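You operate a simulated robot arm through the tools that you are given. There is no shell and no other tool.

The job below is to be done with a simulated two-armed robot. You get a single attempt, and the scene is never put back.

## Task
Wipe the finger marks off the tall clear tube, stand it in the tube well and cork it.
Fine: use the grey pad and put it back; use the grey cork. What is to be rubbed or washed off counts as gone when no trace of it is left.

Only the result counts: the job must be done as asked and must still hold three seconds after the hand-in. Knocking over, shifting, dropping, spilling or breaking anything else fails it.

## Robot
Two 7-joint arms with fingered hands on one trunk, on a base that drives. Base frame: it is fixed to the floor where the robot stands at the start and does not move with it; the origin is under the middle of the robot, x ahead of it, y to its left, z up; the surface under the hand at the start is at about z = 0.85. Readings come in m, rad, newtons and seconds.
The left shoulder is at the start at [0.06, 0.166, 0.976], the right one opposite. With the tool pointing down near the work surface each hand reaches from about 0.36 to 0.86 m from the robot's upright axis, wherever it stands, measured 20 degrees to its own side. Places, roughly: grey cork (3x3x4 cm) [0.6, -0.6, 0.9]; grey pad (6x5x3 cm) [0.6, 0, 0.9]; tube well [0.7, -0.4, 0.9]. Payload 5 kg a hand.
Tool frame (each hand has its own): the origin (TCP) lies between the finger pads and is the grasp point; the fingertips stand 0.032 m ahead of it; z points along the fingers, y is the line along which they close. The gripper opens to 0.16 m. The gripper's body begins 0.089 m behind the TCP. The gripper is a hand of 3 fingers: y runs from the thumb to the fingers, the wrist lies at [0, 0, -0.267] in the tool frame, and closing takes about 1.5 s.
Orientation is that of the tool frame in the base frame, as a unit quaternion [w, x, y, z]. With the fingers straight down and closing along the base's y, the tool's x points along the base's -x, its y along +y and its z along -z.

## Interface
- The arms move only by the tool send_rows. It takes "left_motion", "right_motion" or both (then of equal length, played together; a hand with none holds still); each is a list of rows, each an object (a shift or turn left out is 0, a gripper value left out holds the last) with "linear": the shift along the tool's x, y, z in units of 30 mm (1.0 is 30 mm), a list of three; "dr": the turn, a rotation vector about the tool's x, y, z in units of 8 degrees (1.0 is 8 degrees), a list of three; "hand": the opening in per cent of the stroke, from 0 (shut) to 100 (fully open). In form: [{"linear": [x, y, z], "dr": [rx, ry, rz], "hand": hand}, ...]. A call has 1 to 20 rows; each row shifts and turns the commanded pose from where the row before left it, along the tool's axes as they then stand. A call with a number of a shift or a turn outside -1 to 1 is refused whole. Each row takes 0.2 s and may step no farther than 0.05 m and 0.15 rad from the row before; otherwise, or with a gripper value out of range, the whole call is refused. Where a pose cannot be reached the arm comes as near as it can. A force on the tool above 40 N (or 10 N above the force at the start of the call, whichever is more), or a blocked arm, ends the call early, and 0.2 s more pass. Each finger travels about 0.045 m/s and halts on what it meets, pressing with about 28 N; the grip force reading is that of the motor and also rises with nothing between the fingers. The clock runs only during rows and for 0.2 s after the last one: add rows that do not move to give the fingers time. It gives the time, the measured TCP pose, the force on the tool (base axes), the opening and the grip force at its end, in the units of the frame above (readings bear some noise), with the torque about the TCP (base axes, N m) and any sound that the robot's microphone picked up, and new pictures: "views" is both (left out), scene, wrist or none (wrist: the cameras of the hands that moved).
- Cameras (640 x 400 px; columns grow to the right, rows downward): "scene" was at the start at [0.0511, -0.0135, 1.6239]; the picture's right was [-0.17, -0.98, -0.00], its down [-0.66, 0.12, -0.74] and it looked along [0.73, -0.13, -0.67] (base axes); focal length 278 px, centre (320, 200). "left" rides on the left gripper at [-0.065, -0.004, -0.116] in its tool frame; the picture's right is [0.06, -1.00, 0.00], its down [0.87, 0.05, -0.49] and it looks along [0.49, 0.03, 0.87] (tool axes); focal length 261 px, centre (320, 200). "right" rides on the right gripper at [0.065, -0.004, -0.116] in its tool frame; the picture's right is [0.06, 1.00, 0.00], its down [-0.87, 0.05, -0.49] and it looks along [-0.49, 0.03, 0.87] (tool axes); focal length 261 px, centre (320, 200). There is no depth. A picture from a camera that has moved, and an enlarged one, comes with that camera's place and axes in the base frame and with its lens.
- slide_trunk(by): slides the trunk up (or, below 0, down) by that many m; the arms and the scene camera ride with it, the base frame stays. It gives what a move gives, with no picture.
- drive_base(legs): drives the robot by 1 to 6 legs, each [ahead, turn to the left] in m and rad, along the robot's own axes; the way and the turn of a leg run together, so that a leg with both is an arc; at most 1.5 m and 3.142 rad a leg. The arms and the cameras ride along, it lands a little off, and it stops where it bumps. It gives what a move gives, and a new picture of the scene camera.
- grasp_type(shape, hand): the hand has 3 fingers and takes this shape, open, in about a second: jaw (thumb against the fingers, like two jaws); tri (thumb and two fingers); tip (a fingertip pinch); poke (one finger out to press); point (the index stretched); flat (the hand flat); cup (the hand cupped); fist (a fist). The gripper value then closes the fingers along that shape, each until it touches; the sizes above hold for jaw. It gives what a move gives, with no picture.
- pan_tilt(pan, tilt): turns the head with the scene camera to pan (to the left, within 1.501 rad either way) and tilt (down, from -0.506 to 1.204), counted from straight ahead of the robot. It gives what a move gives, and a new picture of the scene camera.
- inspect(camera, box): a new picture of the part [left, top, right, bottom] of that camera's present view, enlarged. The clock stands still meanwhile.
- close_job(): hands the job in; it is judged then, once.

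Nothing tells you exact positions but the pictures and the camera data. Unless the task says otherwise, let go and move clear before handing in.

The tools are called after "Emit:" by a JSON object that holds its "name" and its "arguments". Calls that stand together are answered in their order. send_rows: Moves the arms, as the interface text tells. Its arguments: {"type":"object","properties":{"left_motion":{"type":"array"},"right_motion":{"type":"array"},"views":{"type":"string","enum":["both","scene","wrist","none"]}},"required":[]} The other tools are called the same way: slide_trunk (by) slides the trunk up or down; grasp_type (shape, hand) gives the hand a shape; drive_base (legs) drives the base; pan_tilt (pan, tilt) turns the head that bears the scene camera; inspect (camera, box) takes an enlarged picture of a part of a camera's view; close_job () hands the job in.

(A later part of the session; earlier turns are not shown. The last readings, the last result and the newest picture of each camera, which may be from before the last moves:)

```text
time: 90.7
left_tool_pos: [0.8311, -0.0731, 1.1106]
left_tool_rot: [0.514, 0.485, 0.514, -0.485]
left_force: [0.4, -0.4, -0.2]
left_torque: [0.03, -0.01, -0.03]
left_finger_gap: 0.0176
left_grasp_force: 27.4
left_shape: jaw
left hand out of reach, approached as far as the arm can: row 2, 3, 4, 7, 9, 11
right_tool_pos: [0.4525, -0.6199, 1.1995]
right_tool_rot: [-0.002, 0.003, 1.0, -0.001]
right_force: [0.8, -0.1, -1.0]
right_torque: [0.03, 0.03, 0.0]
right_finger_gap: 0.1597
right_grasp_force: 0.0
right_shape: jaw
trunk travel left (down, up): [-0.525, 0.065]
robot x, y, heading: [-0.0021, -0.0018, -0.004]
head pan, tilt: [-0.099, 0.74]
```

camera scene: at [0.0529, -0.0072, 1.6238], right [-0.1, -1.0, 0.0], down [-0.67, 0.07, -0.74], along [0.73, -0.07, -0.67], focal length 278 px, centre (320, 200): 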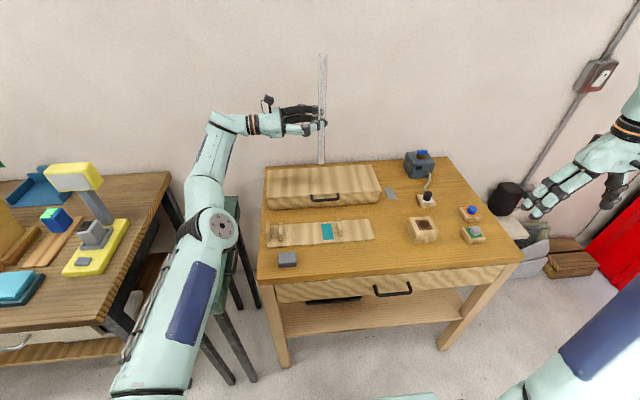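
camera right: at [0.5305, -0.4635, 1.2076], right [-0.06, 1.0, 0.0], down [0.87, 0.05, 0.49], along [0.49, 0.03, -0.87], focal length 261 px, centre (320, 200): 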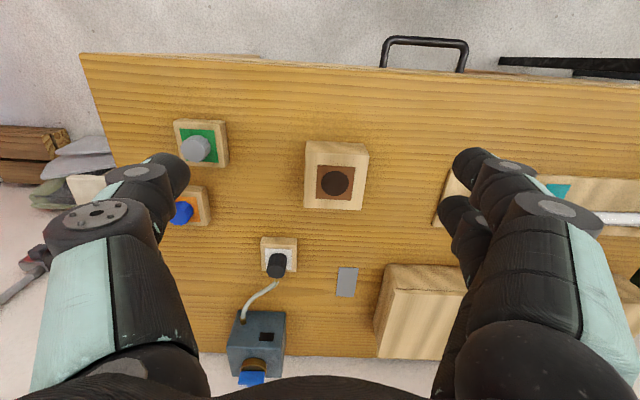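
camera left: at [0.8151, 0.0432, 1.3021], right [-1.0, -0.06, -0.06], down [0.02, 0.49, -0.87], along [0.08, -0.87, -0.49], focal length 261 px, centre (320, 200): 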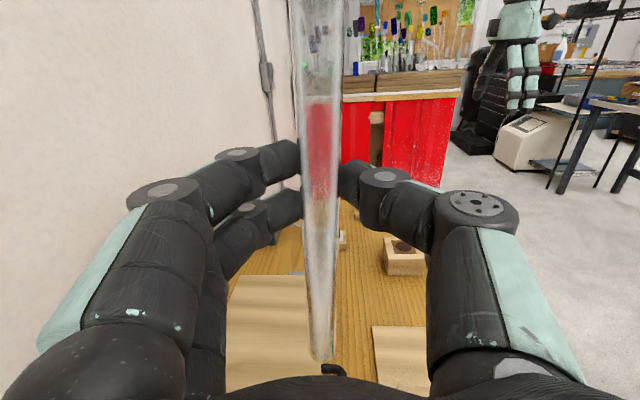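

I'll try very fine inward steps of 1.5 mm per row, in case larger ones are refused near the stretched-out posture.

Emit:
{"name": "send_rows", "arguments": {"left_motion": [{"linear": [0, -0.05, 0]}, {"linear": [0, -0.05, 0]}, {"linear": [0, -0.05, 0]}, {"linear": [0, -0.05, 0]}, {"linear": [0, -0.05, 0]}, {"linear": [0, -0.05, 0]}, {"linear": [0, -0.05, 0]}, {"linear": [0, -0.05, 0]}, {"linear": [0, -0.05, 0]}, {"linear": [0, -0.05, 0]}, {"linear": [0, -0.05, 0]}, {"linear": [0, -0.05, 0]}, {"linear": [0, -0.05, 0]}, {"linear": [0, -0.05, 0]}, {"linear": [0, -0.05, 0]}, {"linear": [0, -0.05, 0]}], "views": "none"}}

```text
time: 94.1
left_tool_pos: [0.8312, -0.0766, 1.1097]
left_tool_rot: [0.514, 0.485, 0.514, -0.486]
left_force: [0.3, 0.6, -0.7]
left_torque: [0.0, 0.02, 0.0]
left_finger_gap: 0.0177
left_grasp_force: 28.4
left_shape: jaw
left hand out of reach, approached as far as the arm can: row 2, 5, 8, 11, 13, 15
right_tool_pos: [0.4541, -0.6208, 1.2007]
right_tool_rot: [-0.003, 0.002, 1.0, -0.001]
right_force: [0.9, -0.7, 0.8]
right_torque: [0.02, -0.01, 0.04]
right_finger_gap: 0.1599
right_grasp_force: 0.1
right_shape: jaw
trunk travel left (down, up): [-0.525, 0.065]
robot x, y, heading: [-0.0039, 0.0, -0.003]
head pan, tilt: [-0.099, 0.74]
```

No inward motion that way. The right arm freed itself moving towards -y from its +y side, so I'll repeat exactly that: out to +y, then straight back.

Emit:
{"name": "send_rows", "arguments": {"left_motion": [{"linear": [0, 0.06, -1]}, {"linear": [0, 0.05, -1]}, {"linear": [0, 0, -1]}, {"linear": [0, -0.05, -1]}, {"linear": [0, -0.1, -1]}, {"linear": [0, -0.14, -1]}, {}, {"linear": [0, -0.06, 0.997]}, {"linear": [0, -0.06, 0.997]}, {"linear": [0, -0.06, 0.997]}, {"linear": [0, -0.06, 0.997]}, {"linear": [0, -0.06, 0.997]}, {}], "views": "none"}}

```text
time: 96.9
left_tool_pos: [0.8324, -0.0434, 1.1097]
left_tool_rot: [0.515, 0.484, 0.516, -0.485]
left_force: [0.4, 0.1, -1.8]
left_torque: [0.02, 0.02, 0.01]
left_finger_gap: 0.0178
left_grasp_force: 27.9
left_shape: jaw
left hand out of reach, approached as far as the arm can: row 2, 6, 8, 9, 11
right_tool_pos: [0.4533, -0.6197, 1.1998]
right_tool_rot: [-0.002, 0.001, 1.0, -0.001]
right_force: [-0.5, 0.0, 0.3]
right_torque: [0.0, 0.05, -0.01]
right_finger_gap: 0.1598
right_grasp_force: 0.0
right_shape: jaw
trunk travel left (down, up): [-0.525, 0.065]
robot x, y, heading: [0.003, -0.0005, -0.0]
head pan, tilt: [-0.099, 0.74]
```

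The left arm stays pinned, but it holds the upright tube firmly in an easy place. I'll hand the tube over: the right hand turns to point forward and grips it above the left hand.

Emit:
{"name": "send_rows", "arguments": {"right_motion": [{"linear": [-0.54, 0.94, -0.28]}, {"linear": [-0.54, 0.94, -0.28]}, {"linear": [-0.54, 0.94, -0.28]}, {"linear": [-0.54, 0.94, -0.28]}, {"linear": [-0.54, 0.94, -0.28]}, {"linear": [-0.54, 0.94, -0.28]}, {"dr": [0, -0.9375, 0]}, {"dr": [0, -0.9375, 0]}, {"dr": [0, -0.9375, 0]}, {"dr": [0, -0.9375, 0]}, {"dr": [0, -0.9375, 0]}, {"dr": [0, -0.9375, 0]}, {}], "views": "both"}}

```text
time: 99.7
left_tool_pos: [0.8328, -0.044, 1.11]
left_tool_rot: [0.513, 0.484, 0.515, -0.486]
left_force: [0.1, 0.2, -0.5]
left_torque: [0.03, 0.0, -0.02]
left_finger_gap: 0.0178
left_grasp_force: 27.8
left_shape: jaw
right_tool_pos: [0.5508, -0.451, 1.2495]
right_tool_rot: [0.382, 0.002, 0.924, -0.001]
right_force: [0.9, -0.1, -0.3]
right_torque: [0.02, 0.02, -0.02]
right_finger_gap: 0.16
right_grasp_force: 0.0
right_shape: jaw
trunk travel left (down, up): [-0.525, 0.065]
robot x, y, heading: [0.0005, 0.0006, 0.001]
head pan, tilt: [-0.099, 0.74]
camera scene: at [0.0526, -0.0073, 1.6238], right [-0.1, -1.0, 0.0], down [-0.67, 0.07, -0.74], along [0.73, -0.07, -0.67], focal length 278 px, centre (320, 200)
camera right: at [0.4227, -0.4558, 1.2864], right [-0.04, 1.0, -0.05], down [0.27, 0.05, 0.96], along [0.96, 0.03, -0.27], focal length 261 px, centre (320, 200)
```

scene: 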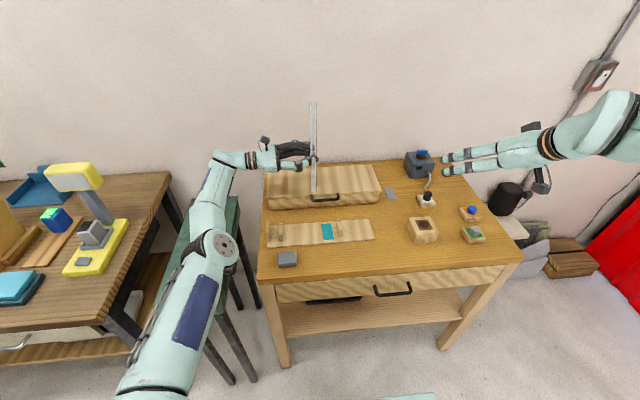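
right: 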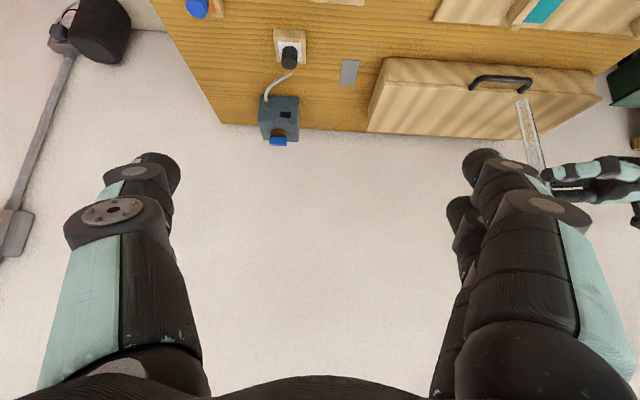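

The pitch is going well. I'll finish the remaining 45° so the hand points forward.

Emit:
{"name": "send_rows", "arguments": {"right_motion": [{"dr": [0, -0.9375, 0]}, {"dr": [0, -0.9375, 0]}, {"dr": [0, -0.9375, 0]}, {"dr": [0, -0.9375, 0]}, {"dr": [0, -0.9375, 0]}, {"dr": [0, -0.9375, 0]}, {}], "views": "both"}}

```text
time: 101.3
left_tool_pos: [0.8331, -0.0433, 1.1101]
left_tool_rot: [0.515, 0.484, 0.515, -0.485]
left_force: [-0.9, 0.2, -0.6]
left_torque: [-0.03, 0.0, 0.0]
left_finger_gap: 0.0177
left_grasp_force: 28.2
left_shape: jaw
right_tool_pos: [0.5497, -0.4516, 1.2496]
right_tool_rot: [0.706, 0.001, 0.708, -0.002]
right_force: [0.0, -0.4, -0.8]
right_torque: [0.0, 0.05, 0.04]
right_finger_gap: 0.1598
right_grasp_force: 0.0
right_shape: jaw
trunk travel left (down, up): [-0.525, 0.065]
robot x, y, heading: [-0.0013, -0.0027, -0.001]
head pan, tilt: [-0.099, 0.74]
camera scene: at [0.0522, -0.0072, 1.6239], right [-0.1, -1.0, 0.0], down [-0.67, 0.07, -0.74], along [0.73, -0.07, -0.67], focal length 278 px, centre (320, 200)
camera right: at [0.4338, -0.4561, 1.1854], right [0.0, 1.0, -0.06], down [-0.49, 0.06, 0.87], along [0.87, 0.03, 0.49], focal length 261 px, centre (320, 200)
```

scene: 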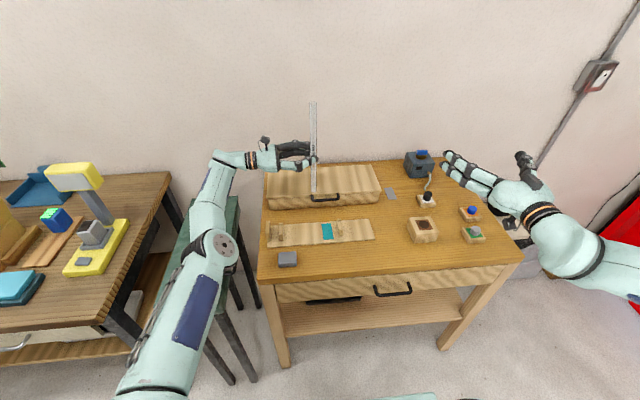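
right: 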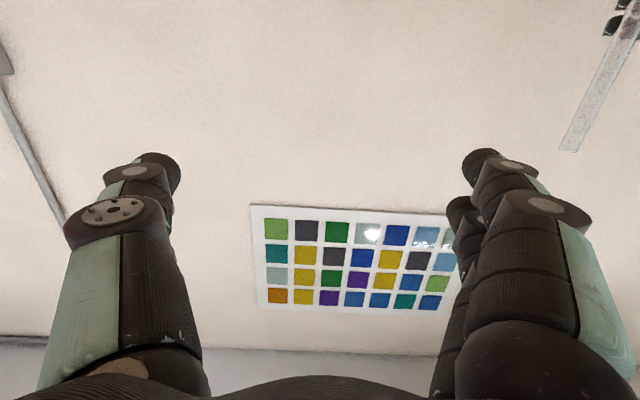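

The right hand now points forward. I'll check the tube's exact place and uprightness before approaching.

Emit:
{"name": "inspect", "arguments": {"camera": "scene", "box": [248, 90, 376, 210]}}

Emit:
{"name": "inspect", "arguments": {"camera": "right", "box": [540, 0, 640, 160]}}

```text
3.33 times, centred on (312, 150) of scene
camera zoom: at [0.0522, -0.0072, 1.6239], right [-0.1, -1.0, 0.0], down [-0.67, 0.07, -0.74], along [0.73, -0.07, -0.67], focal length 927 px, centre (347, 367)
```

zoom: 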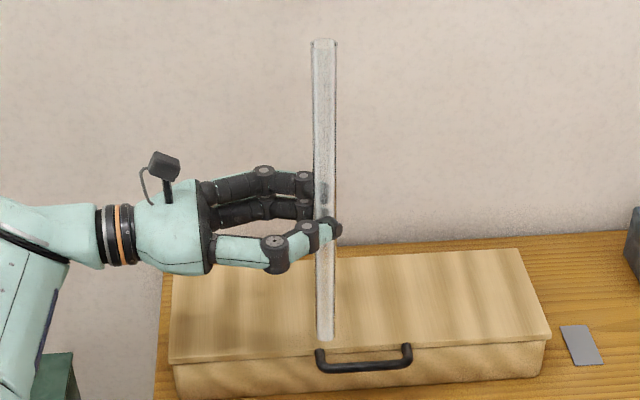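

```text
2.50 times, centred on (590, 80) of right
camera zoom: at [0.4338, -0.4561, 1.1854], right [0.0, 1.0, -0.06], down [-0.49, 0.06, 0.87], along [0.87, 0.03, 0.49], focal length 652 px, centre (-355, 500)
```

zoom: 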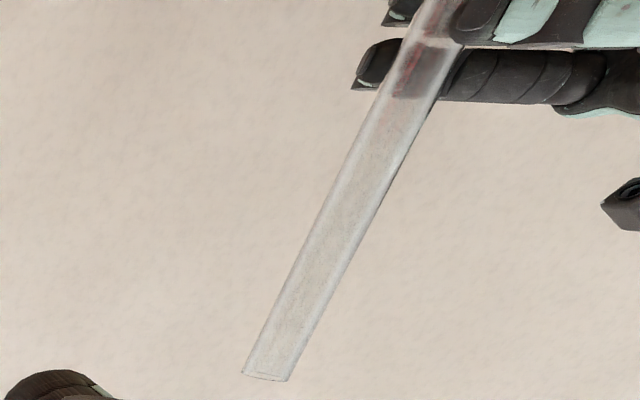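

I see a reddish tint on the tube just above the left fingers, near where the marks were. It could be a leftover mark on what was the underside, so I'll look closer.

Emit:
{"name": "inspect", "arguments": {"camera": "right", "box": [590, 0, 622, 40]}}

Emit:
{"name": "inspect", "arguments": {"camera": "scene", "box": [296, 130, 328, 175]}}

Emit:
{"name": "inspect", "arguments": {"camera": "left", "box": [240, 60, 400, 230]}}

```text
10.00 times, centred on (606, 20) of right
camera zoom: at [0.4338, -0.4561, 1.1854], right [0.0, 1.0, -0.06], down [-0.49, 0.06, 0.87], along [0.87, 0.03, 0.49], focal length 2606 px, centre (-2540, 2000)
```

zoom: 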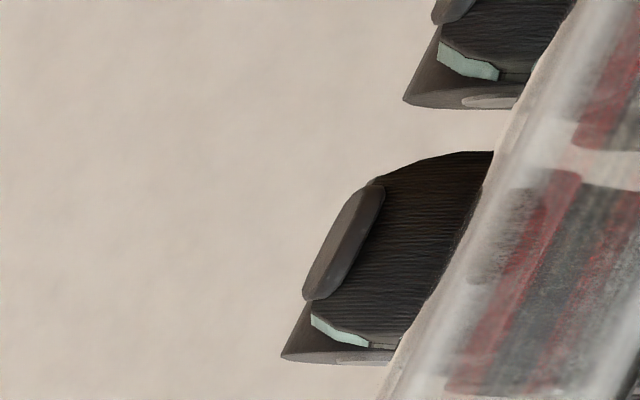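

```text
8.89 times, centred on (312, 152) of scene
camera zoom: at [0.0522, -0.0072, 1.6239], right [-0.1, -1.0, 0.0], down [-0.67, 0.07, -0.74], along [0.73, -0.07, -0.67], focal length 2472 px, centre (391, 622)
```

zoom: 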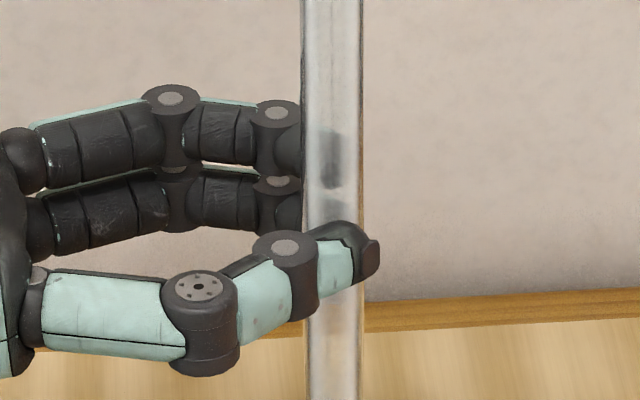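

```text
2.35 times, centred on (320, 145) of left
camera zoom: at [0.821, 0.0701, 1.1752], right [-1.0, -0.06, -0.06], down [0.02, 0.49, -0.87], along [0.08, -0.87, -0.49], focal length 613 px, centre (320, 329)
```

zoom: 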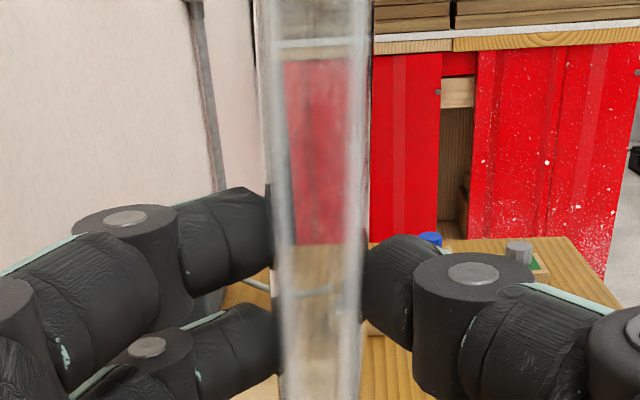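

The red is the cabinet refracted in the glass; the scene and left views show no smudge there. Now I'll bring the right hand in front of the tube, above the left hand's level.

Emit:
{"name": "send_rows", "arguments": {"right_motion": [{"linear": [0, 1, 0.27]}, {"linear": [0, 1, 0.27]}, {"linear": [0, 1, 0.27]}, {"linear": [0, 1, 0.27]}, {"linear": [0, 1, 0.27]}, {"linear": [0, 1, 0.27]}, {"linear": [0, 1, 0.27]}, {"linear": [0, 1, 0.27]}, {"linear": [0, 1, 0.27]}, {"linear": [0, 1, 0.27]}, {"linear": [0, 1, 0.27]}, {"linear": [0, 1, 0.27]}, {"linear": [0, 0.95, 0.27]}, {}], "views": "both"}}

```text
time: 104.3
left_tool_pos: [0.8316, -0.0459, 1.11]
left_tool_rot: [0.515, 0.485, 0.515, -0.485]
left_force: [0.3, -0.5, -0.6]
left_torque: [0.0, -0.02, -0.02]
left_finger_gap: 0.0177
left_grasp_force: 27.4
left_shape: jaw
right_tool_pos: [0.6564, -0.0648, 1.2496]
right_tool_rot: [0.705, 0.001, 0.709, -0.002]
right_force: [0.1, 0.4, -0.6]
right_torque: [0.04, -0.02, 0.04]
right_finger_gap: 0.16
right_grasp_force: 0.0
right_shape: jaw
trunk travel left (down, up): [-0.525, 0.065]
robot x, y, heading: [0.002, -0.0025, -0.003]
head pan, tilt: [-0.099, 0.74]
camera scene: at [0.0522, -0.0076, 1.6239], right [-0.1, -1.0, 0.0], down [-0.67, 0.07, -0.74], along [0.73, -0.07, -0.67], focal length 278 px, centre (320, 200)
camera right: at [0.5391, -0.0691, 1.1854], right [0.0, 1.0, -0.06], down [-0.49, 0.06, 0.87], along [0.87, 0.03, 0.49], focal length 261 px, centre (320, 200)
```

scene: 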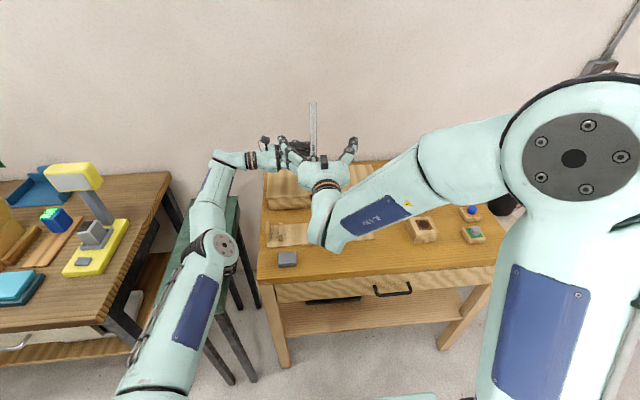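
right: 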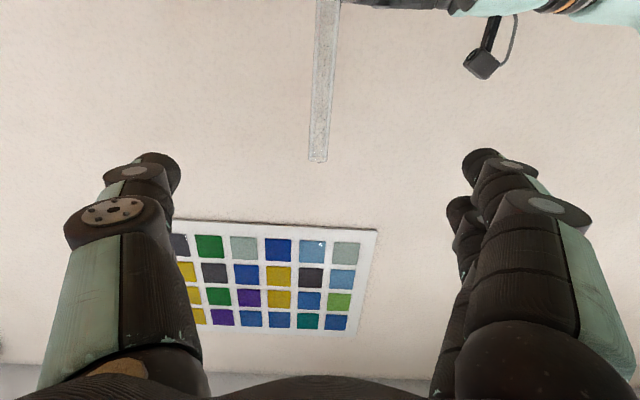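

The tube is centred between the open fingers of the right hand. I'll advance onto it.

Emit:
{"name": "send_rows", "arguments": {"right_motion": [{"linear": [0, 0.04, 0.9]}, {"linear": [0, 0, 0.9]}, {"linear": [0, 0, 0.9]}, {"linear": [0, 0, 0.9]}, {}], "views": "both"}}

Emit:
{"name": "inspect", "arguments": {"camera": "scene", "box": [264, 90, 376, 190]}}

```text
time: 105.5
left_tool_pos: [0.8326, -0.0452, 1.11]
left_tool_rot: [0.514, 0.484, 0.515, -0.485]
left_force: [0.3, -0.3, -0.1]
left_torque: [0.02, -0.01, 0.0]
left_finger_gap: 0.0178
left_grasp_force: 28.3
left_shape: jaw
right_tool_pos: [0.766, -0.0618, 1.2495]
right_tool_rot: [0.706, 0.001, 0.708, -0.002]
right_force: [-0.7, 0.5, 0.4]
right_torque: [-0.06, 0.0, 0.0]
right_finger_gap: 0.1596
right_grasp_force: 0.0
right_shape: jaw
trunk travel left (down, up): [-0.525, 0.065]
robot x, y, heading: [-0.002, 0.0022, 0.001]
head pan, tilt: [-0.099, 0.74]
camera scene: at [0.0521, -0.0074, 1.6239], right [-0.1, -1.0, 0.0], down [-0.67, 0.07, -0.74], along [0.73, -0.07, -0.67], focal length 278 px, centre (320, 200)
camera right: at [0.6497, -0.0652, 1.1846], right [0.0, 1.0, -0.06], down [-0.49, 0.06, 0.87], along [0.87, 0.03, 0.49], focal length 261 px, centre (320, 200)
```

scene: 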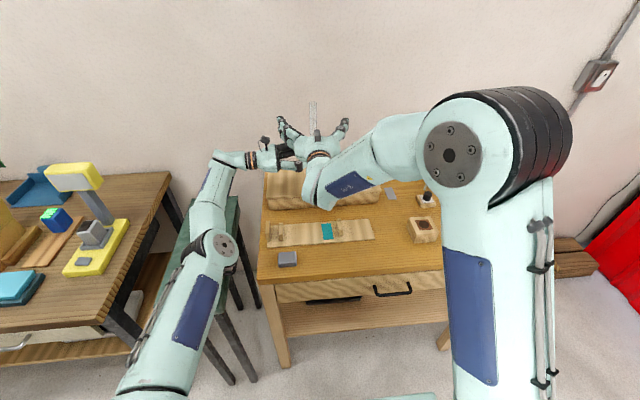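
right: 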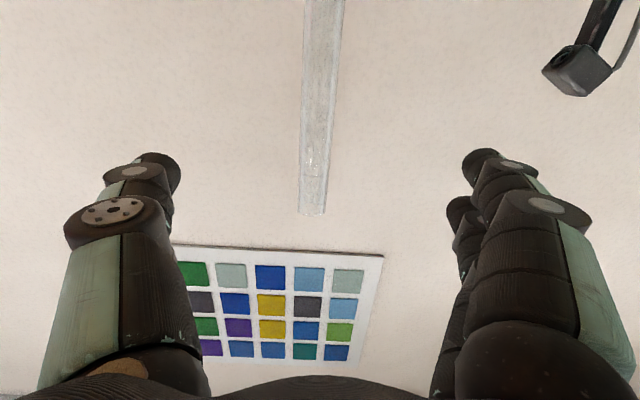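

```text
4.00 times, centred on (320, 140) of scene
camera zoom: at [0.0521, -0.0074, 1.6239], right [-0.1, -1.0, 0.0], down [-0.67, 0.07, -0.74], along [0.73, -0.07, -0.67], focal length 1112 px, centre (320, 440)
```

zoom: 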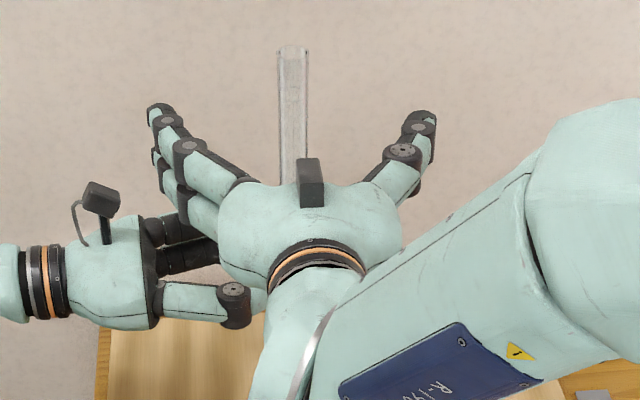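

Emit:
{"name": "send_rows", "arguments": {"right_motion": [{"linear": [0, -0.07, 0.8]}, {"linear": [0, 0, 0.77]}, {}], "views": "wrist"}}

Emit:
{"name": "inspect", "arguments": {"camera": "scene", "box": [264, 90, 376, 190]}}

```text
time: 106.3
left_tool_pos: [0.8324, -0.0445, 1.1104]
left_tool_rot: [0.515, 0.484, 0.516, -0.485]
left_force: [-0.4, 1.0, -1.0]
left_torque: [0.05, -0.02, 0.05]
left_finger_gap: 0.0179
left_grasp_force: 28.0
left_shape: jaw
right_tool_pos: [0.8125, -0.0644, 1.2484]
right_tool_rot: [0.705, 0.001, 0.709, -0.002]
right_force: [-0.6, -0.1, 0.5]
right_torque: [0.02, -0.02, -0.01]
right_finger_gap: 0.1599
right_grasp_force: 0.1
right_shape: jaw
trunk travel left (down, up): [-0.525, 0.065]
robot x, y, heading: [-0.002, -0.0031, -0.001]
head pan, tilt: [-0.099, 0.74]
camera right: at [0.6959, -0.0686, 1.1839], right [0.0, 1.0, -0.06], down [-0.49, 0.06, 0.87], along [0.87, 0.03, 0.49], focal length 261 px, centre (320, 200)
```

right: 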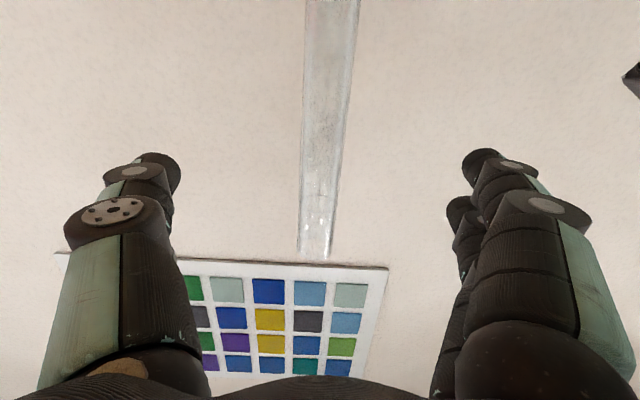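

```text
4.00 times, centred on (320, 140) of scene
camera zoom: at [0.0522, -0.0073, 1.6239], right [-0.1, -1.0, 0.0], down [-0.67, 0.07, -0.74], along [0.73, -0.07, -0.67], focal length 1112 px, centre (320, 440)
```

zoom: 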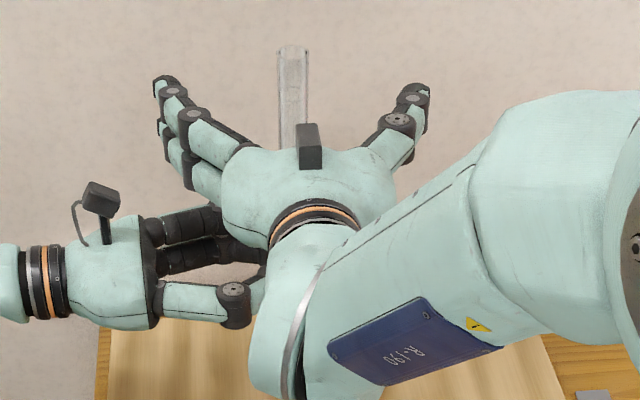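

The tube is exactly at the pads' meeting point. I'll close the right hand on it while the left still holds.

Emit:
{"name": "send_rows", "arguments": {"right_motion": [{"hand": 60}, {"hand": 35}, {}, {"hand": 25}, {"hand": 18}, {"hand": 12}, {"hand": 6}, {"hand": 0}, {}, {}], "views": "wrist"}}

Emit:
{"name": "inspect", "arguments": {"camera": "scene", "box": [264, 90, 376, 190]}}

```text
time: 108.5
left_tool_pos: [0.832, -0.045, 1.1099]
left_tool_rot: [0.515, 0.484, 0.515, -0.485]
left_force: [-0.3, -0.3, -0.1]
left_torque: [0.02, -0.06, 0.0]
left_finger_gap: 0.0177
left_grasp_force: 27.9
left_shape: jaw
right_tool_pos: [0.8117, -0.0655, 1.2483]
right_tool_rot: [0.705, 0.001, 0.709, -0.002]
right_force: [0.2, -0.2, -0.1]
right_torque: [0.03, 0.01, 0.0]
right_finger_gap: 0.0173
right_grasp_force: 28.1
right_shape: jaw
trunk travel left (down, up): [-0.525, 0.065]
robot x, y, heading: [-0.0013, -0.0034, -0.002]
head pan, tilt: [-0.099, 0.74]
camera right: at [0.6958, -0.0686, 1.1836], right [0.0, 1.0, -0.06], down [-0.49, 0.06, 0.87], along [0.87, 0.03, 0.49], focal length 261 px, centre (320, 200)
```

right: 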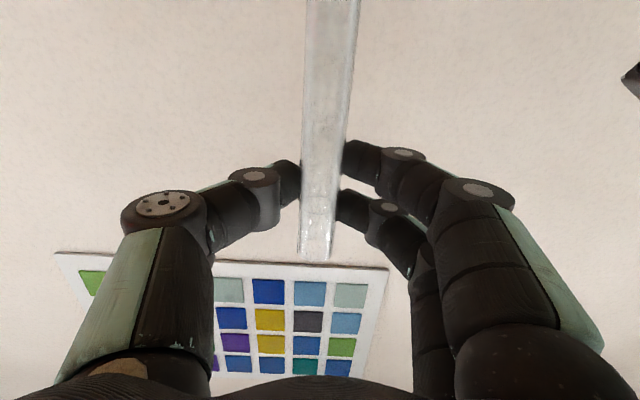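

```text
4.00 times, centred on (320, 140) of scene
camera zoom: at [0.0524, -0.0073, 1.6238], right [-0.1, -1.0, 0.0], down [-0.67, 0.07, -0.74], along [0.73, -0.07, -0.67], focal length 1112 px, centre (320, 440)
```

zoom: 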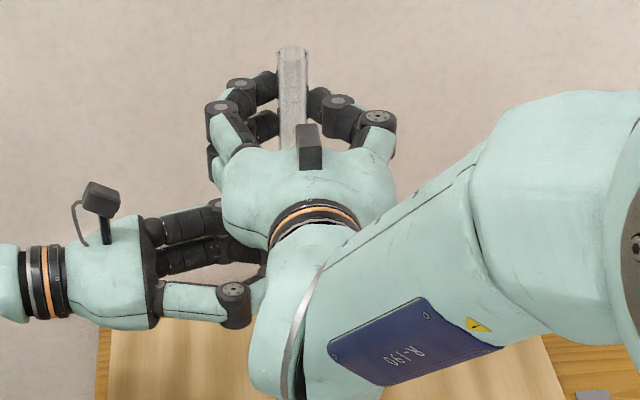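

Both hands hold the tube now. I'll open the left hand and back it away along +y.

Emit:
{"name": "send_rows", "arguments": {"left_motion": [{"hand": 15}, {"hand": 20}, {"hand": 30}, {"hand": 45}, {"hand": 55}, {}, {"linear": [0, 0.06, -0.5]}, {"linear": [0, 0.06, -1]}, {"linear": [0, 0.06, -1]}, {"linear": [0, 0.06, -1]}, {"linear": [0, 0, -1]}, {"linear": [0, 0, -1]}, {}], "views": "both"}}

Emit:
{"name": "inspect", "arguments": {"camera": "scene", "box": [264, 90, 376, 190]}}

```text
time: 111.3
left_tool_pos: [0.8178, 0.116, 1.1096]
left_tool_rot: [0.514, 0.484, 0.515, -0.485]
left_force: [0.0, 0.0, -0.7]
left_torque: [-0.02, 0.0, -0.03]
left_finger_gap: 0.0875
left_grasp_force: 0.0
left_shape: jaw
left hand out of reach, approached as far as the arm can: row 10, 12
right_tool_pos: [0.8126, -0.065, 1.2475]
right_tool_rot: [0.706, 0.001, 0.708, -0.002]
right_force: [1.0, -0.4, -0.5]
right_torque: [-0.01, 0.0, 0.04]
right_finger_gap: 0.0167
right_grasp_force: 27.9
right_shape: jaw
trunk travel left (down, up): [-0.525, 0.065]
robot x, y, heading: [-0.0016, 0.002, -0.001]
head pan, tilt: [-0.099, 0.74]
camera scene: at [0.0528, -0.0078, 1.6238], right [-0.1, -0.99, 0.0], down [-0.67, 0.07, -0.74], along [0.73, -0.07, -0.67], focal length 278 px, centre (320, 200)
camera left: at [0.8058, 0.2299, 1.1743], right [-1.0, -0.06, -0.06], down [0.02, 0.49, -0.87], along [0.08, -0.87, -0.49], focal length 261 px, centre (320, 200)
```

scene: 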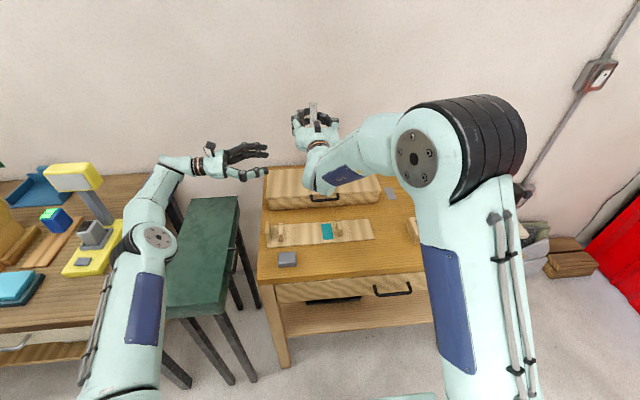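
left: 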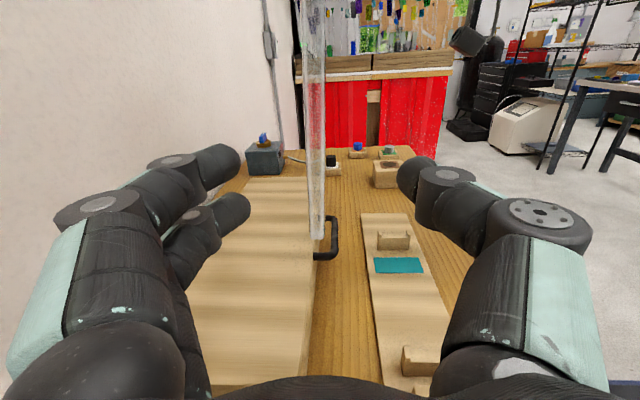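

```text
4.00 times, centred on (320, 140) of scene
camera zoom: at [0.0528, -0.0078, 1.6238], right [-0.1, -0.99, 0.0], down [-0.67, 0.07, -0.74], along [0.73, -0.07, -0.67], focal length 1112 px, centre (320, 440)
```

zoom: 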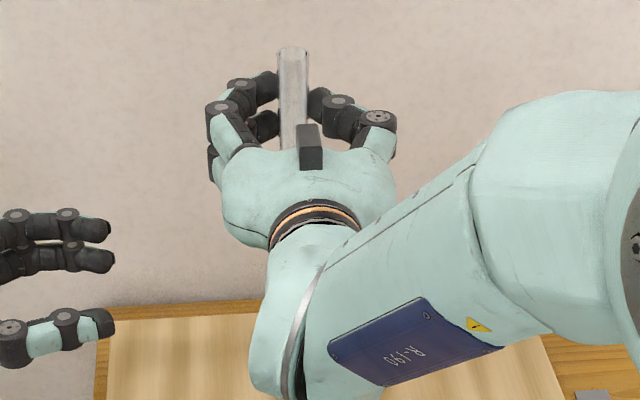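

The right hand now holds the tube alone, upright. I'll use the clear left-hand view to check the glass again for marks.

Emit:
{"name": "inspect", "arguments": {"camera": "left", "box": [270, 0, 370, 125]}}

Emit:
{"name": "inspect", "arguments": {"camera": "left", "box": [270, 120, 370, 260]}}

```text
3.20 times, centred on (320, 62) of left
camera zoom: at [0.8058, 0.2299, 1.1743], right [-1.0, -0.06, -0.06], down [0.02, 0.49, -0.87], along [0.08, -0.87, -0.49], focal length 834 px, centre (320, 640)
```

zoom: 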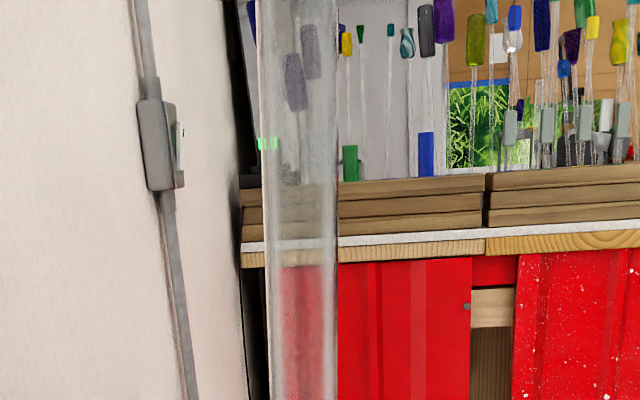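

```text
2.86 times, centred on (320, 190) of left
camera zoom: at [0.8058, 0.2299, 1.1743], right [-1.0, -0.06, -0.06], down [0.02, 0.49, -0.87], along [0.08, -0.87, -0.49], focal length 745 px, centre (320, 229)
```

zoom: 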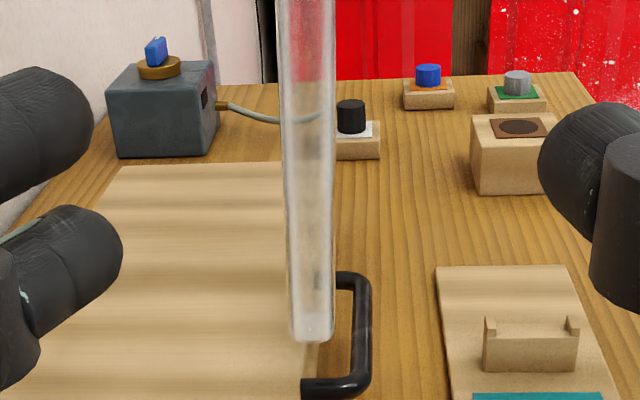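

The tube is clean all over. Now I'll raise it slightly and carry it to above the well.

Emit:
{"name": "send_rows", "arguments": {"right_motion": [{"linear": [-0.9, 0, 0]}, {"linear": [0, -0.95, -0.4]}, {"linear": [0, -0.95, -0.4]}, {"linear": [0, -0.95, -0.4]}, {"linear": [0, -0.95, -0.4]}, {"linear": [0, -0.95, -0.4]}, {"linear": [0, -0.95, -0.4]}, {"linear": [0, -0.95, -0.4]}, {"linear": [0, -0.95, -0.4]}, {"linear": [0, -0.95, -0.4]}, {"linear": [0, -0.95, -0.4]}, {"linear": [0, -0.95, -0.4]}, {"linear": [0, -0.95, -0.4]}, {"linear": [0, -0.95, -0.4]}, {}], "views": "both"}}

Emit:
{"name": "inspect", "arguments": {"camera": "scene", "box": [360, 90, 488, 250]}}

```text
time: 114.5
left_tool_pos: [0.8168, 0.1172, 1.1096]
left_tool_rot: [0.514, 0.483, 0.516, -0.486]
left_force: [-0.1, -0.1, -0.1]
left_torque: [0.0, 0.0, -0.01]
left_finger_gap: 0.0873
left_grasp_force: 0.0
left_shape: jaw
right_tool_pos: [0.6539, -0.4376, 1.2755]
right_tool_rot: [0.705, 0.0, 0.709, -0.002]
right_force: [0.0, -0.2, -0.9]
right_torque: [0.01, 0.06, -0.04]
right_finger_gap: 0.0171
right_grasp_force: 28.0
right_shape: jaw
trunk travel left (down, up): [-0.525, 0.065]
robot x, y, heading: [-0.0016, -0.0011, 0.001]
head pan, tilt: [-0.099, 0.74]
camera scene: at [0.0525, -0.007, 1.6238], right [-0.1, -1.0, 0.0], down [-0.67, 0.07, -0.74], along [0.73, -0.07, -0.67], focal length 278 px, centre (320, 200)
camera right: at [0.5372, -0.4411, 1.2128], right [0.0, 1.0, -0.06], down [-0.49, 0.06, 0.87], along [0.87, 0.03, 0.49], focal length 261 px, centre (320, 200)
```

scene: 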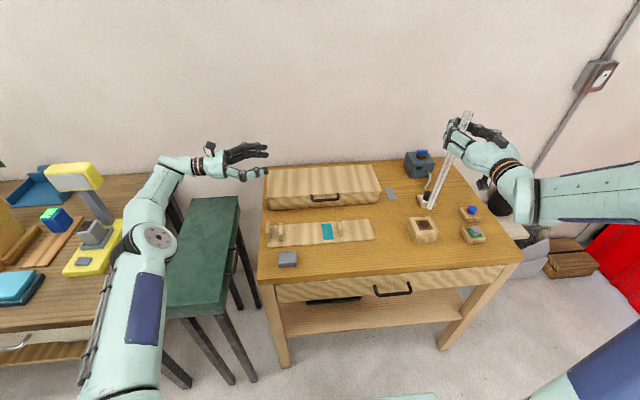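
right: 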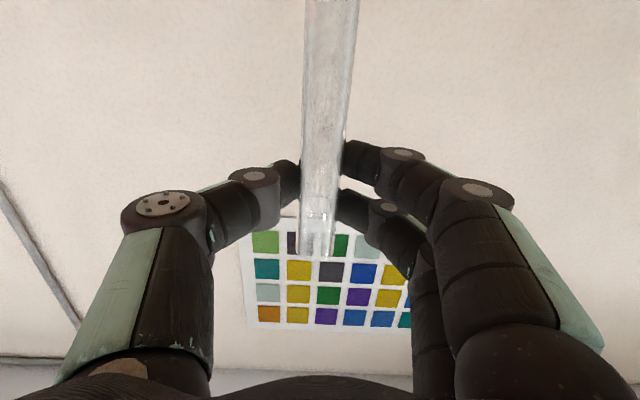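

```text
2.50 times, centred on (424, 170) of scene
camera zoom: at [0.0525, -0.007, 1.6238], right [-0.1, -1.0, 0.0], down [-0.67, 0.07, -0.74], along [0.73, -0.07, -0.67], focal length 695 px, centre (60, 275)
```

zoom: 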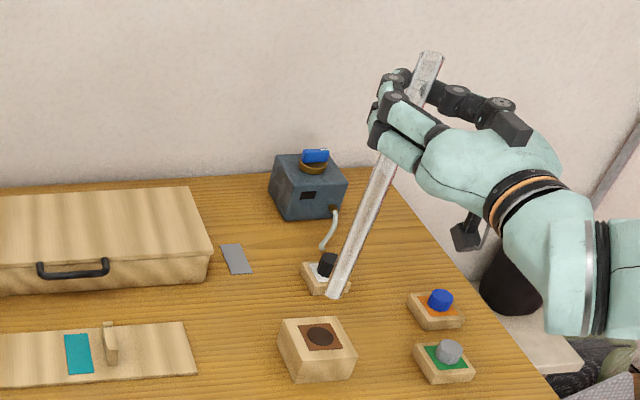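

The tube's bottom looks to be within a few mm of the well. I'll measure more precisely with tighter zooms.

Emit:
{"name": "inspect", "arguments": {"camera": "scene", "box": [405, 195, 445, 245]}}

Emit:
{"name": "inspect", "arguments": {"camera": "scene", "box": [445, 100, 485, 150]}}

Emit:
{"name": "inspect", "arguments": {"camera": "left", "box": [340, 0, 500, 200]}}

```text
8.00 times, centred on (425, 220) of scene
camera zoom: at [0.0525, -0.007, 1.6238], right [-0.1, -1.0, 0.0], down [-0.67, 0.07, -0.74], along [0.73, -0.07, -0.67], focal length 2225 px, centre (-520, 40)
```

zoom: 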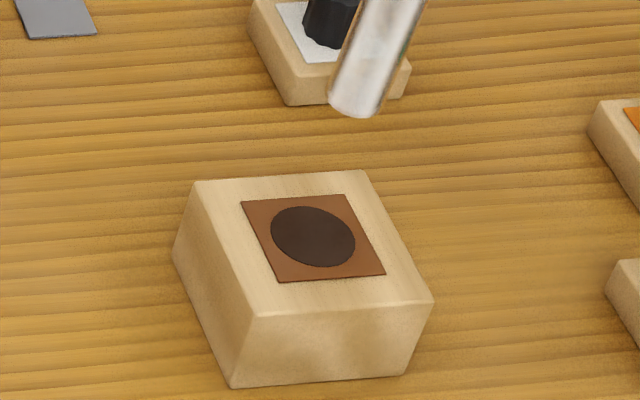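

```text
8.00 times, centred on (465, 125) of scene
camera zoom: at [0.0525, -0.007, 1.6238], right [-0.1, -1.0, 0.0], down [-0.67, 0.07, -0.74], along [0.73, -0.07, -0.67], focal length 2225 px, centre (-840, 800)
```

zoom: 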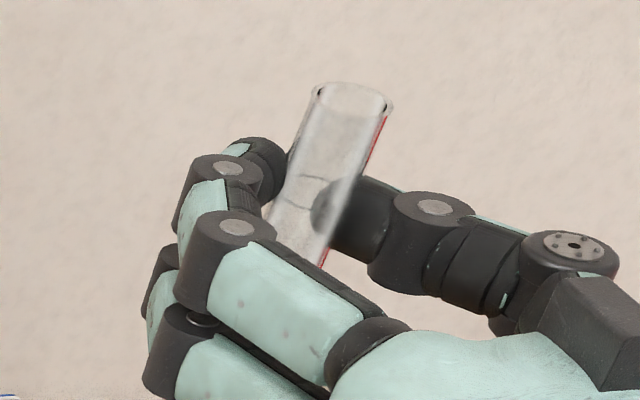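

```text
2.00 times, centred on (420, 100) of left
camera zoom: at [0.8055, 0.2312, 1.1743], right [-1.0, -0.06, -0.06], down [0.02, 0.49, -0.87], along [0.08, -0.87, -0.49], focal length 521 px, centre (120, 400)
```

zoom: 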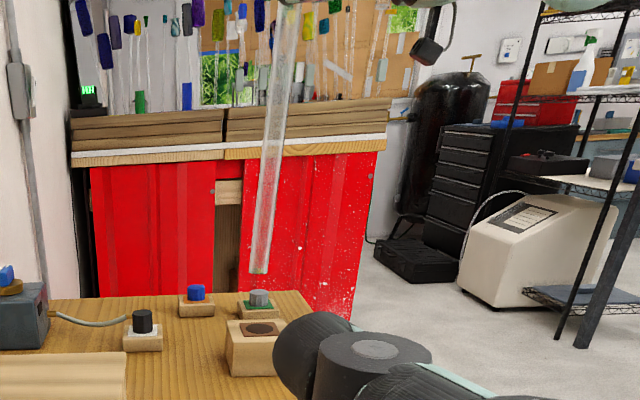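

Both cameras show the tube tilted about 3°, with the bottom forward, and roughly 8 mm too far in x. I'll correct the tilt and shift the hand to match, then re-measure.

Emit:
{"name": "send_rows", "arguments": {"right_motion": [{"linear": [0, 0.1, 0.29], "dr": [0, 0.375, 0]}, {}, {}], "views": "none"}}

Emit:
{"name": "inspect", "arguments": {"camera": "scene", "box": [405, 195, 445, 245]}}

Emit:
{"name": "inspect", "arguments": {"camera": "scene", "box": [445, 100, 485, 150]}}

Emit:
{"name": "inspect", "arguments": {"camera": "left", "box": [380, 0, 460, 100]}}

Emit:
{"name": "inspect", "arguments": {"camera": "left", "box": [360, 100, 440, 200]}}

```text
time: 115.3
left_tool_pos: [0.8171, 0.1166, 1.1095]
left_tool_rot: [0.514, 0.484, 0.515, -0.485]
left_force: [-0.6, 0.4, -0.9]
left_torque: [-0.01, 0.01, -0.01]
left_finger_gap: 0.0873
left_grasp_force: 0.1
left_shape: jaw
right_tool_pos: [0.6614, -0.4347, 1.277]
right_tool_rot: [0.686, 0.0, 0.728, -0.001]
right_force: [0.5, 0.3, -0.9]
right_torque: [-0.01, -0.03, 0.03]
right_finger_gap: 0.017
right_grasp_force: 27.4
right_shape: jaw
trunk travel left (down, up): [-0.525, 0.065]
robot x, y, heading: [-0.0026, -0.0005, 0.002]
head pan, tilt: [-0.099, 0.74]
```

```text
8.00 times, centred on (425, 220) of scene
camera zoom: at [0.0523, -0.0073, 1.6239], right [-0.1, -1.0, 0.0], down [-0.67, 0.07, -0.74], along [0.73, -0.07, -0.67], focal length 2225 px, centre (-520, 40)
```

zoom: 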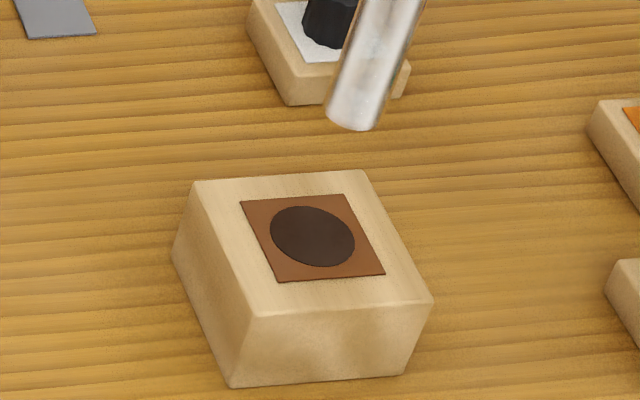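

```text
8.00 times, centred on (465, 125) of scene
camera zoom: at [0.0523, -0.0073, 1.6239], right [-0.1, -1.0, 0.0], down [-0.67, 0.07, -0.74], along [0.73, -0.07, -0.67], focal length 2225 px, centre (-840, 800)
```

zoom: 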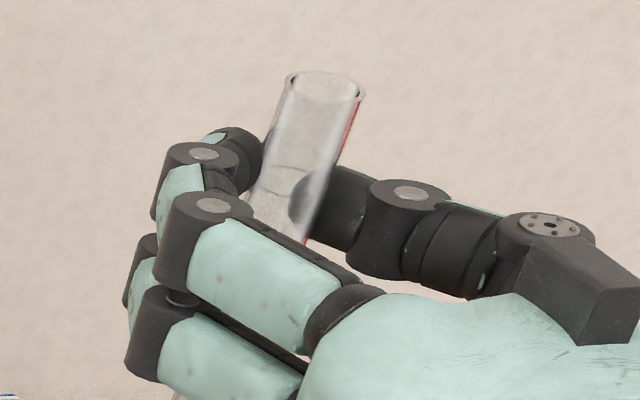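

```text
4.00 times, centred on (420, 50) of left
camera zoom: at [0.8054, 0.2309, 1.1744], right [-1.0, -0.06, -0.06], down [0.02, 0.49, -0.87], along [0.08, -0.87, -0.49], focal length 1043 px, centre (-80, 800)
```

zoom: 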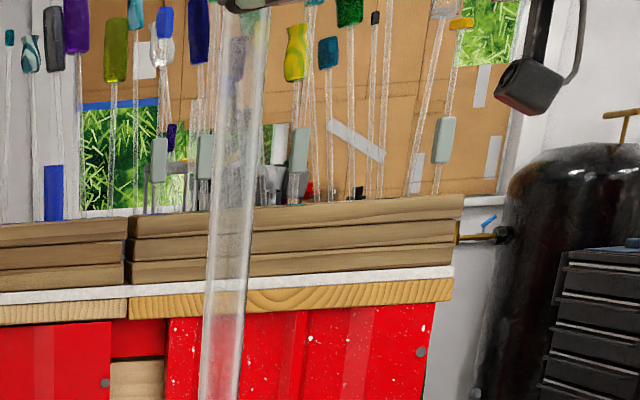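

```text
4.00 times, centred on (400, 150) of left
camera zoom: at [0.8054, 0.2309, 1.1744], right [-1.0, -0.06, -0.06], down [0.02, 0.49, -0.87], along [0.08, -0.87, -0.49], focal length 1043 px, centre (0, 400)
```

zoom: 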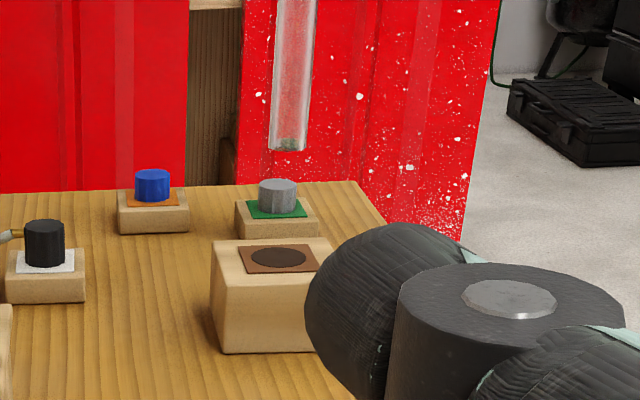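

The tube is now vertical to within half a degree and right over the well. I'll lower it until it's just above the hole and check again.

Emit:
{"name": "send_rows", "arguments": {"right_motion": [{"linear": [0.7, -0.03, 0.036]}, {"linear": [0.7, -0.03, 0.036]}, {"linear": [0.7, 0, 0.036]}, {}], "views": "none"}}

Emit:
{"name": "inspect", "arguments": {"camera": "scene", "box": [405, 195, 445, 245]}}

Emit:
{"name": "inspect", "arguments": {"camera": "left", "box": [360, 100, 440, 200]}}

```text
time: 116.3
left_tool_pos: [0.8168, 0.117, 1.1098]
left_tool_rot: [0.515, 0.484, 0.516, -0.485]
left_force: [0.8, 0.1, 0.5]
left_torque: [0.02, -0.04, 0.0]
left_finger_gap: 0.0874
left_grasp_force: 0.2
left_shape: jaw
right_tool_pos: [0.6609, -0.4326, 1.2127]
right_tool_rot: [0.687, 0.0, 0.727, -0.001]
right_force: [0.3, -0.3, -0.3]
right_torque: [-0.03, -0.02, 0.01]
right_finger_gap: 0.017
right_grasp_force: 27.7
right_shape: jaw
trunk travel left (down, up): [-0.525, 0.065]
robot x, y, heading: [0.0006, 0.0027, 0.005]
head pan, tilt: [-0.099, 0.74]
```

```text
8.00 times, centred on (425, 220) of scene
camera zoom: at [0.0521, -0.0073, 1.6239], right [-0.1, -1.0, 0.0], down [-0.67, 0.07, -0.74], along [0.73, -0.07, -0.67], focal length 2225 px, centre (-520, 40)
```

zoom: 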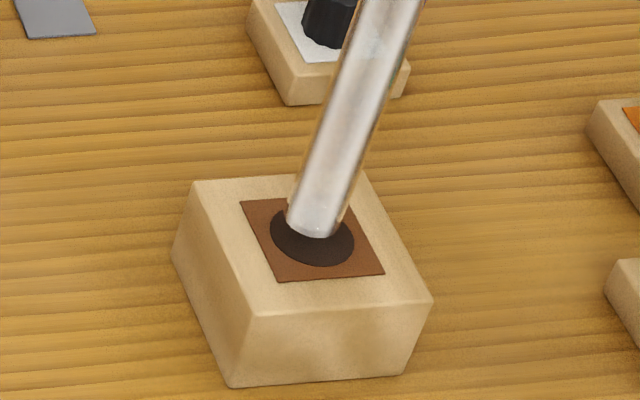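

```text
4.00 times, centred on (400, 150) of left
camera zoom: at [0.8053, 0.2308, 1.1746], right [-1.0, -0.06, -0.06], down [0.02, 0.49, -0.87], along [0.08, -0.87, -0.49], focal length 1043 px, centre (0, 400)
```

zoom: 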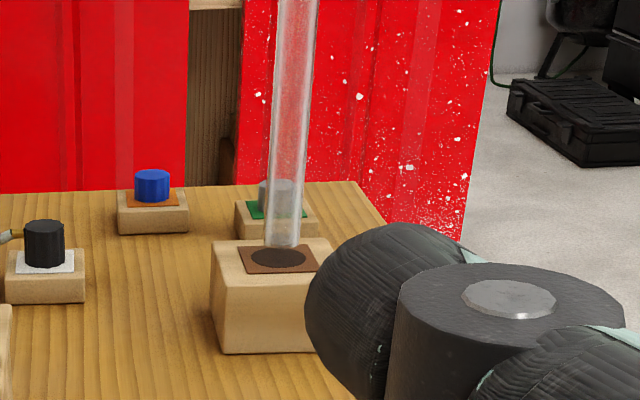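

It's centred to about 3 mm. I'll make a small correction and continue down slowly into the well, watching the force.

Emit:
{"name": "send_rows", "arguments": {"right_motion": [{"linear": [0.2, -0.12, 0.08]}, {"linear": [0.25, 0, 0.013]}, {"linear": [0.25, 0, 0.013]}, {"linear": [0.25, 0, 0.013]}, {}], "views": "none"}}

Emit:
{"name": "inspect", "arguments": {"camera": "scene", "box": [405, 195, 445, 245]}}

Emit:
{"name": "inspect", "arguments": {"camera": "left", "box": [360, 100, 440, 200]}}

```text
time: 117.5
left_tool_pos: [0.8161, 0.1163, 1.1092]
left_tool_rot: [0.515, 0.484, 0.515, -0.485]
left_force: [-0.3, -0.4, 0.8]
left_torque: [-0.03, -0.03, -0.02]
left_finger_gap: 0.0873
left_grasp_force: 0.0
left_shape: jaw
right_tool_pos: [0.6642, -0.4378, 1.1838]
right_tool_rot: [0.687, 0.0, 0.727, -0.001]
right_force: [0.0, -0.1, 0.1]
right_torque: [0.05, 0.05, -0.01]
right_finger_gap: 0.017
right_grasp_force: 28.2
right_shape: jaw
trunk travel left (down, up): [-0.525, 0.065]
robot x, y, heading: [0.0013, 0.0002, 0.001]
head pan, tilt: [-0.099, 0.74]
```

```text
8.00 times, centred on (425, 220) of scene
camera zoom: at [0.0523, -0.0073, 1.6239], right [-0.1, -1.0, 0.0], down [-0.67, 0.07, -0.74], along [0.73, -0.07, -0.67], focal length 2225 px, centre (-520, 40)
```

zoom: 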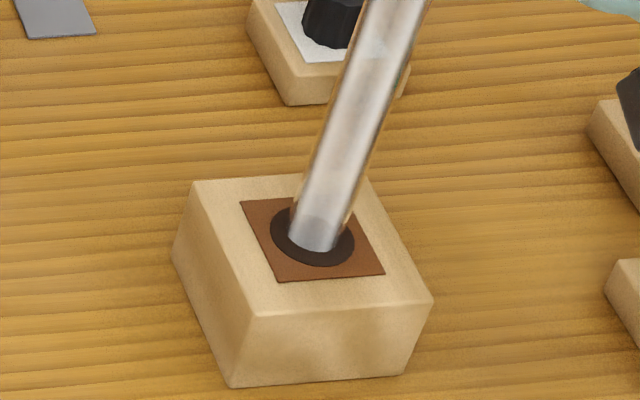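

```text
4.00 times, centred on (400, 150) of left
camera zoom: at [0.8054, 0.2308, 1.1745], right [-1.0, -0.06, -0.06], down [0.02, 0.49, -0.87], along [0.08, -0.87, -0.49], focal length 1043 px, centre (0, 400)
```

zoom: 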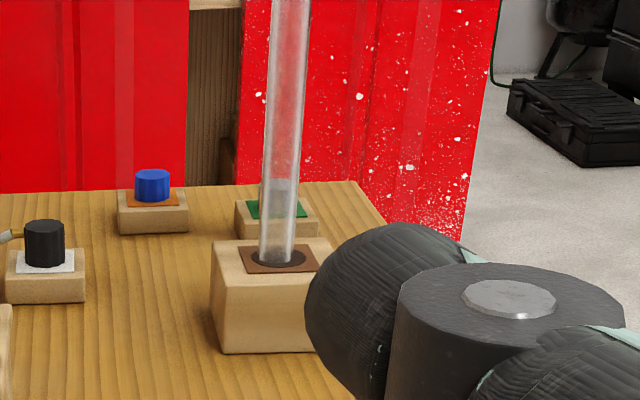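

The tube is entering the hole, centred and with no contact force. I'll keep lowering.

Emit:
{"name": "send_rows", "arguments": {"right_motion": [{"linear": [0.25, 0, 0.013]}, {"linear": [0.25, 0, 0.013]}, {"linear": [0.15, 0, 0.008]}, {}], "views": "none"}}

```text
time: 118.5
left_tool_pos: [0.8176, 0.1167, 1.1097]
left_tool_rot: [0.515, 0.484, 0.515, -0.485]
left_force: [0.3, -0.6, -1.4]
left_torque: [0.0, 0.0, 0.0]
left_finger_gap: 0.0873
left_grasp_force: 0.0
left_shape: jaw
right_tool_pos: [0.6657, -0.4381, 1.1634]
right_tool_rot: [0.686, 0.001, 0.727, -0.002]
right_force: [-0.7, -0.3, -0.7]
right_torque: [-0.01, 0.05, -0.08]
right_finger_gap: 0.0173
right_grasp_force: 27.9
right_shape: jaw
trunk travel left (down, up): [-0.525, 0.065]
robot x, y, heading: [0.0013, 0.0022, -0.002]
head pan, tilt: [-0.099, 0.74]
```

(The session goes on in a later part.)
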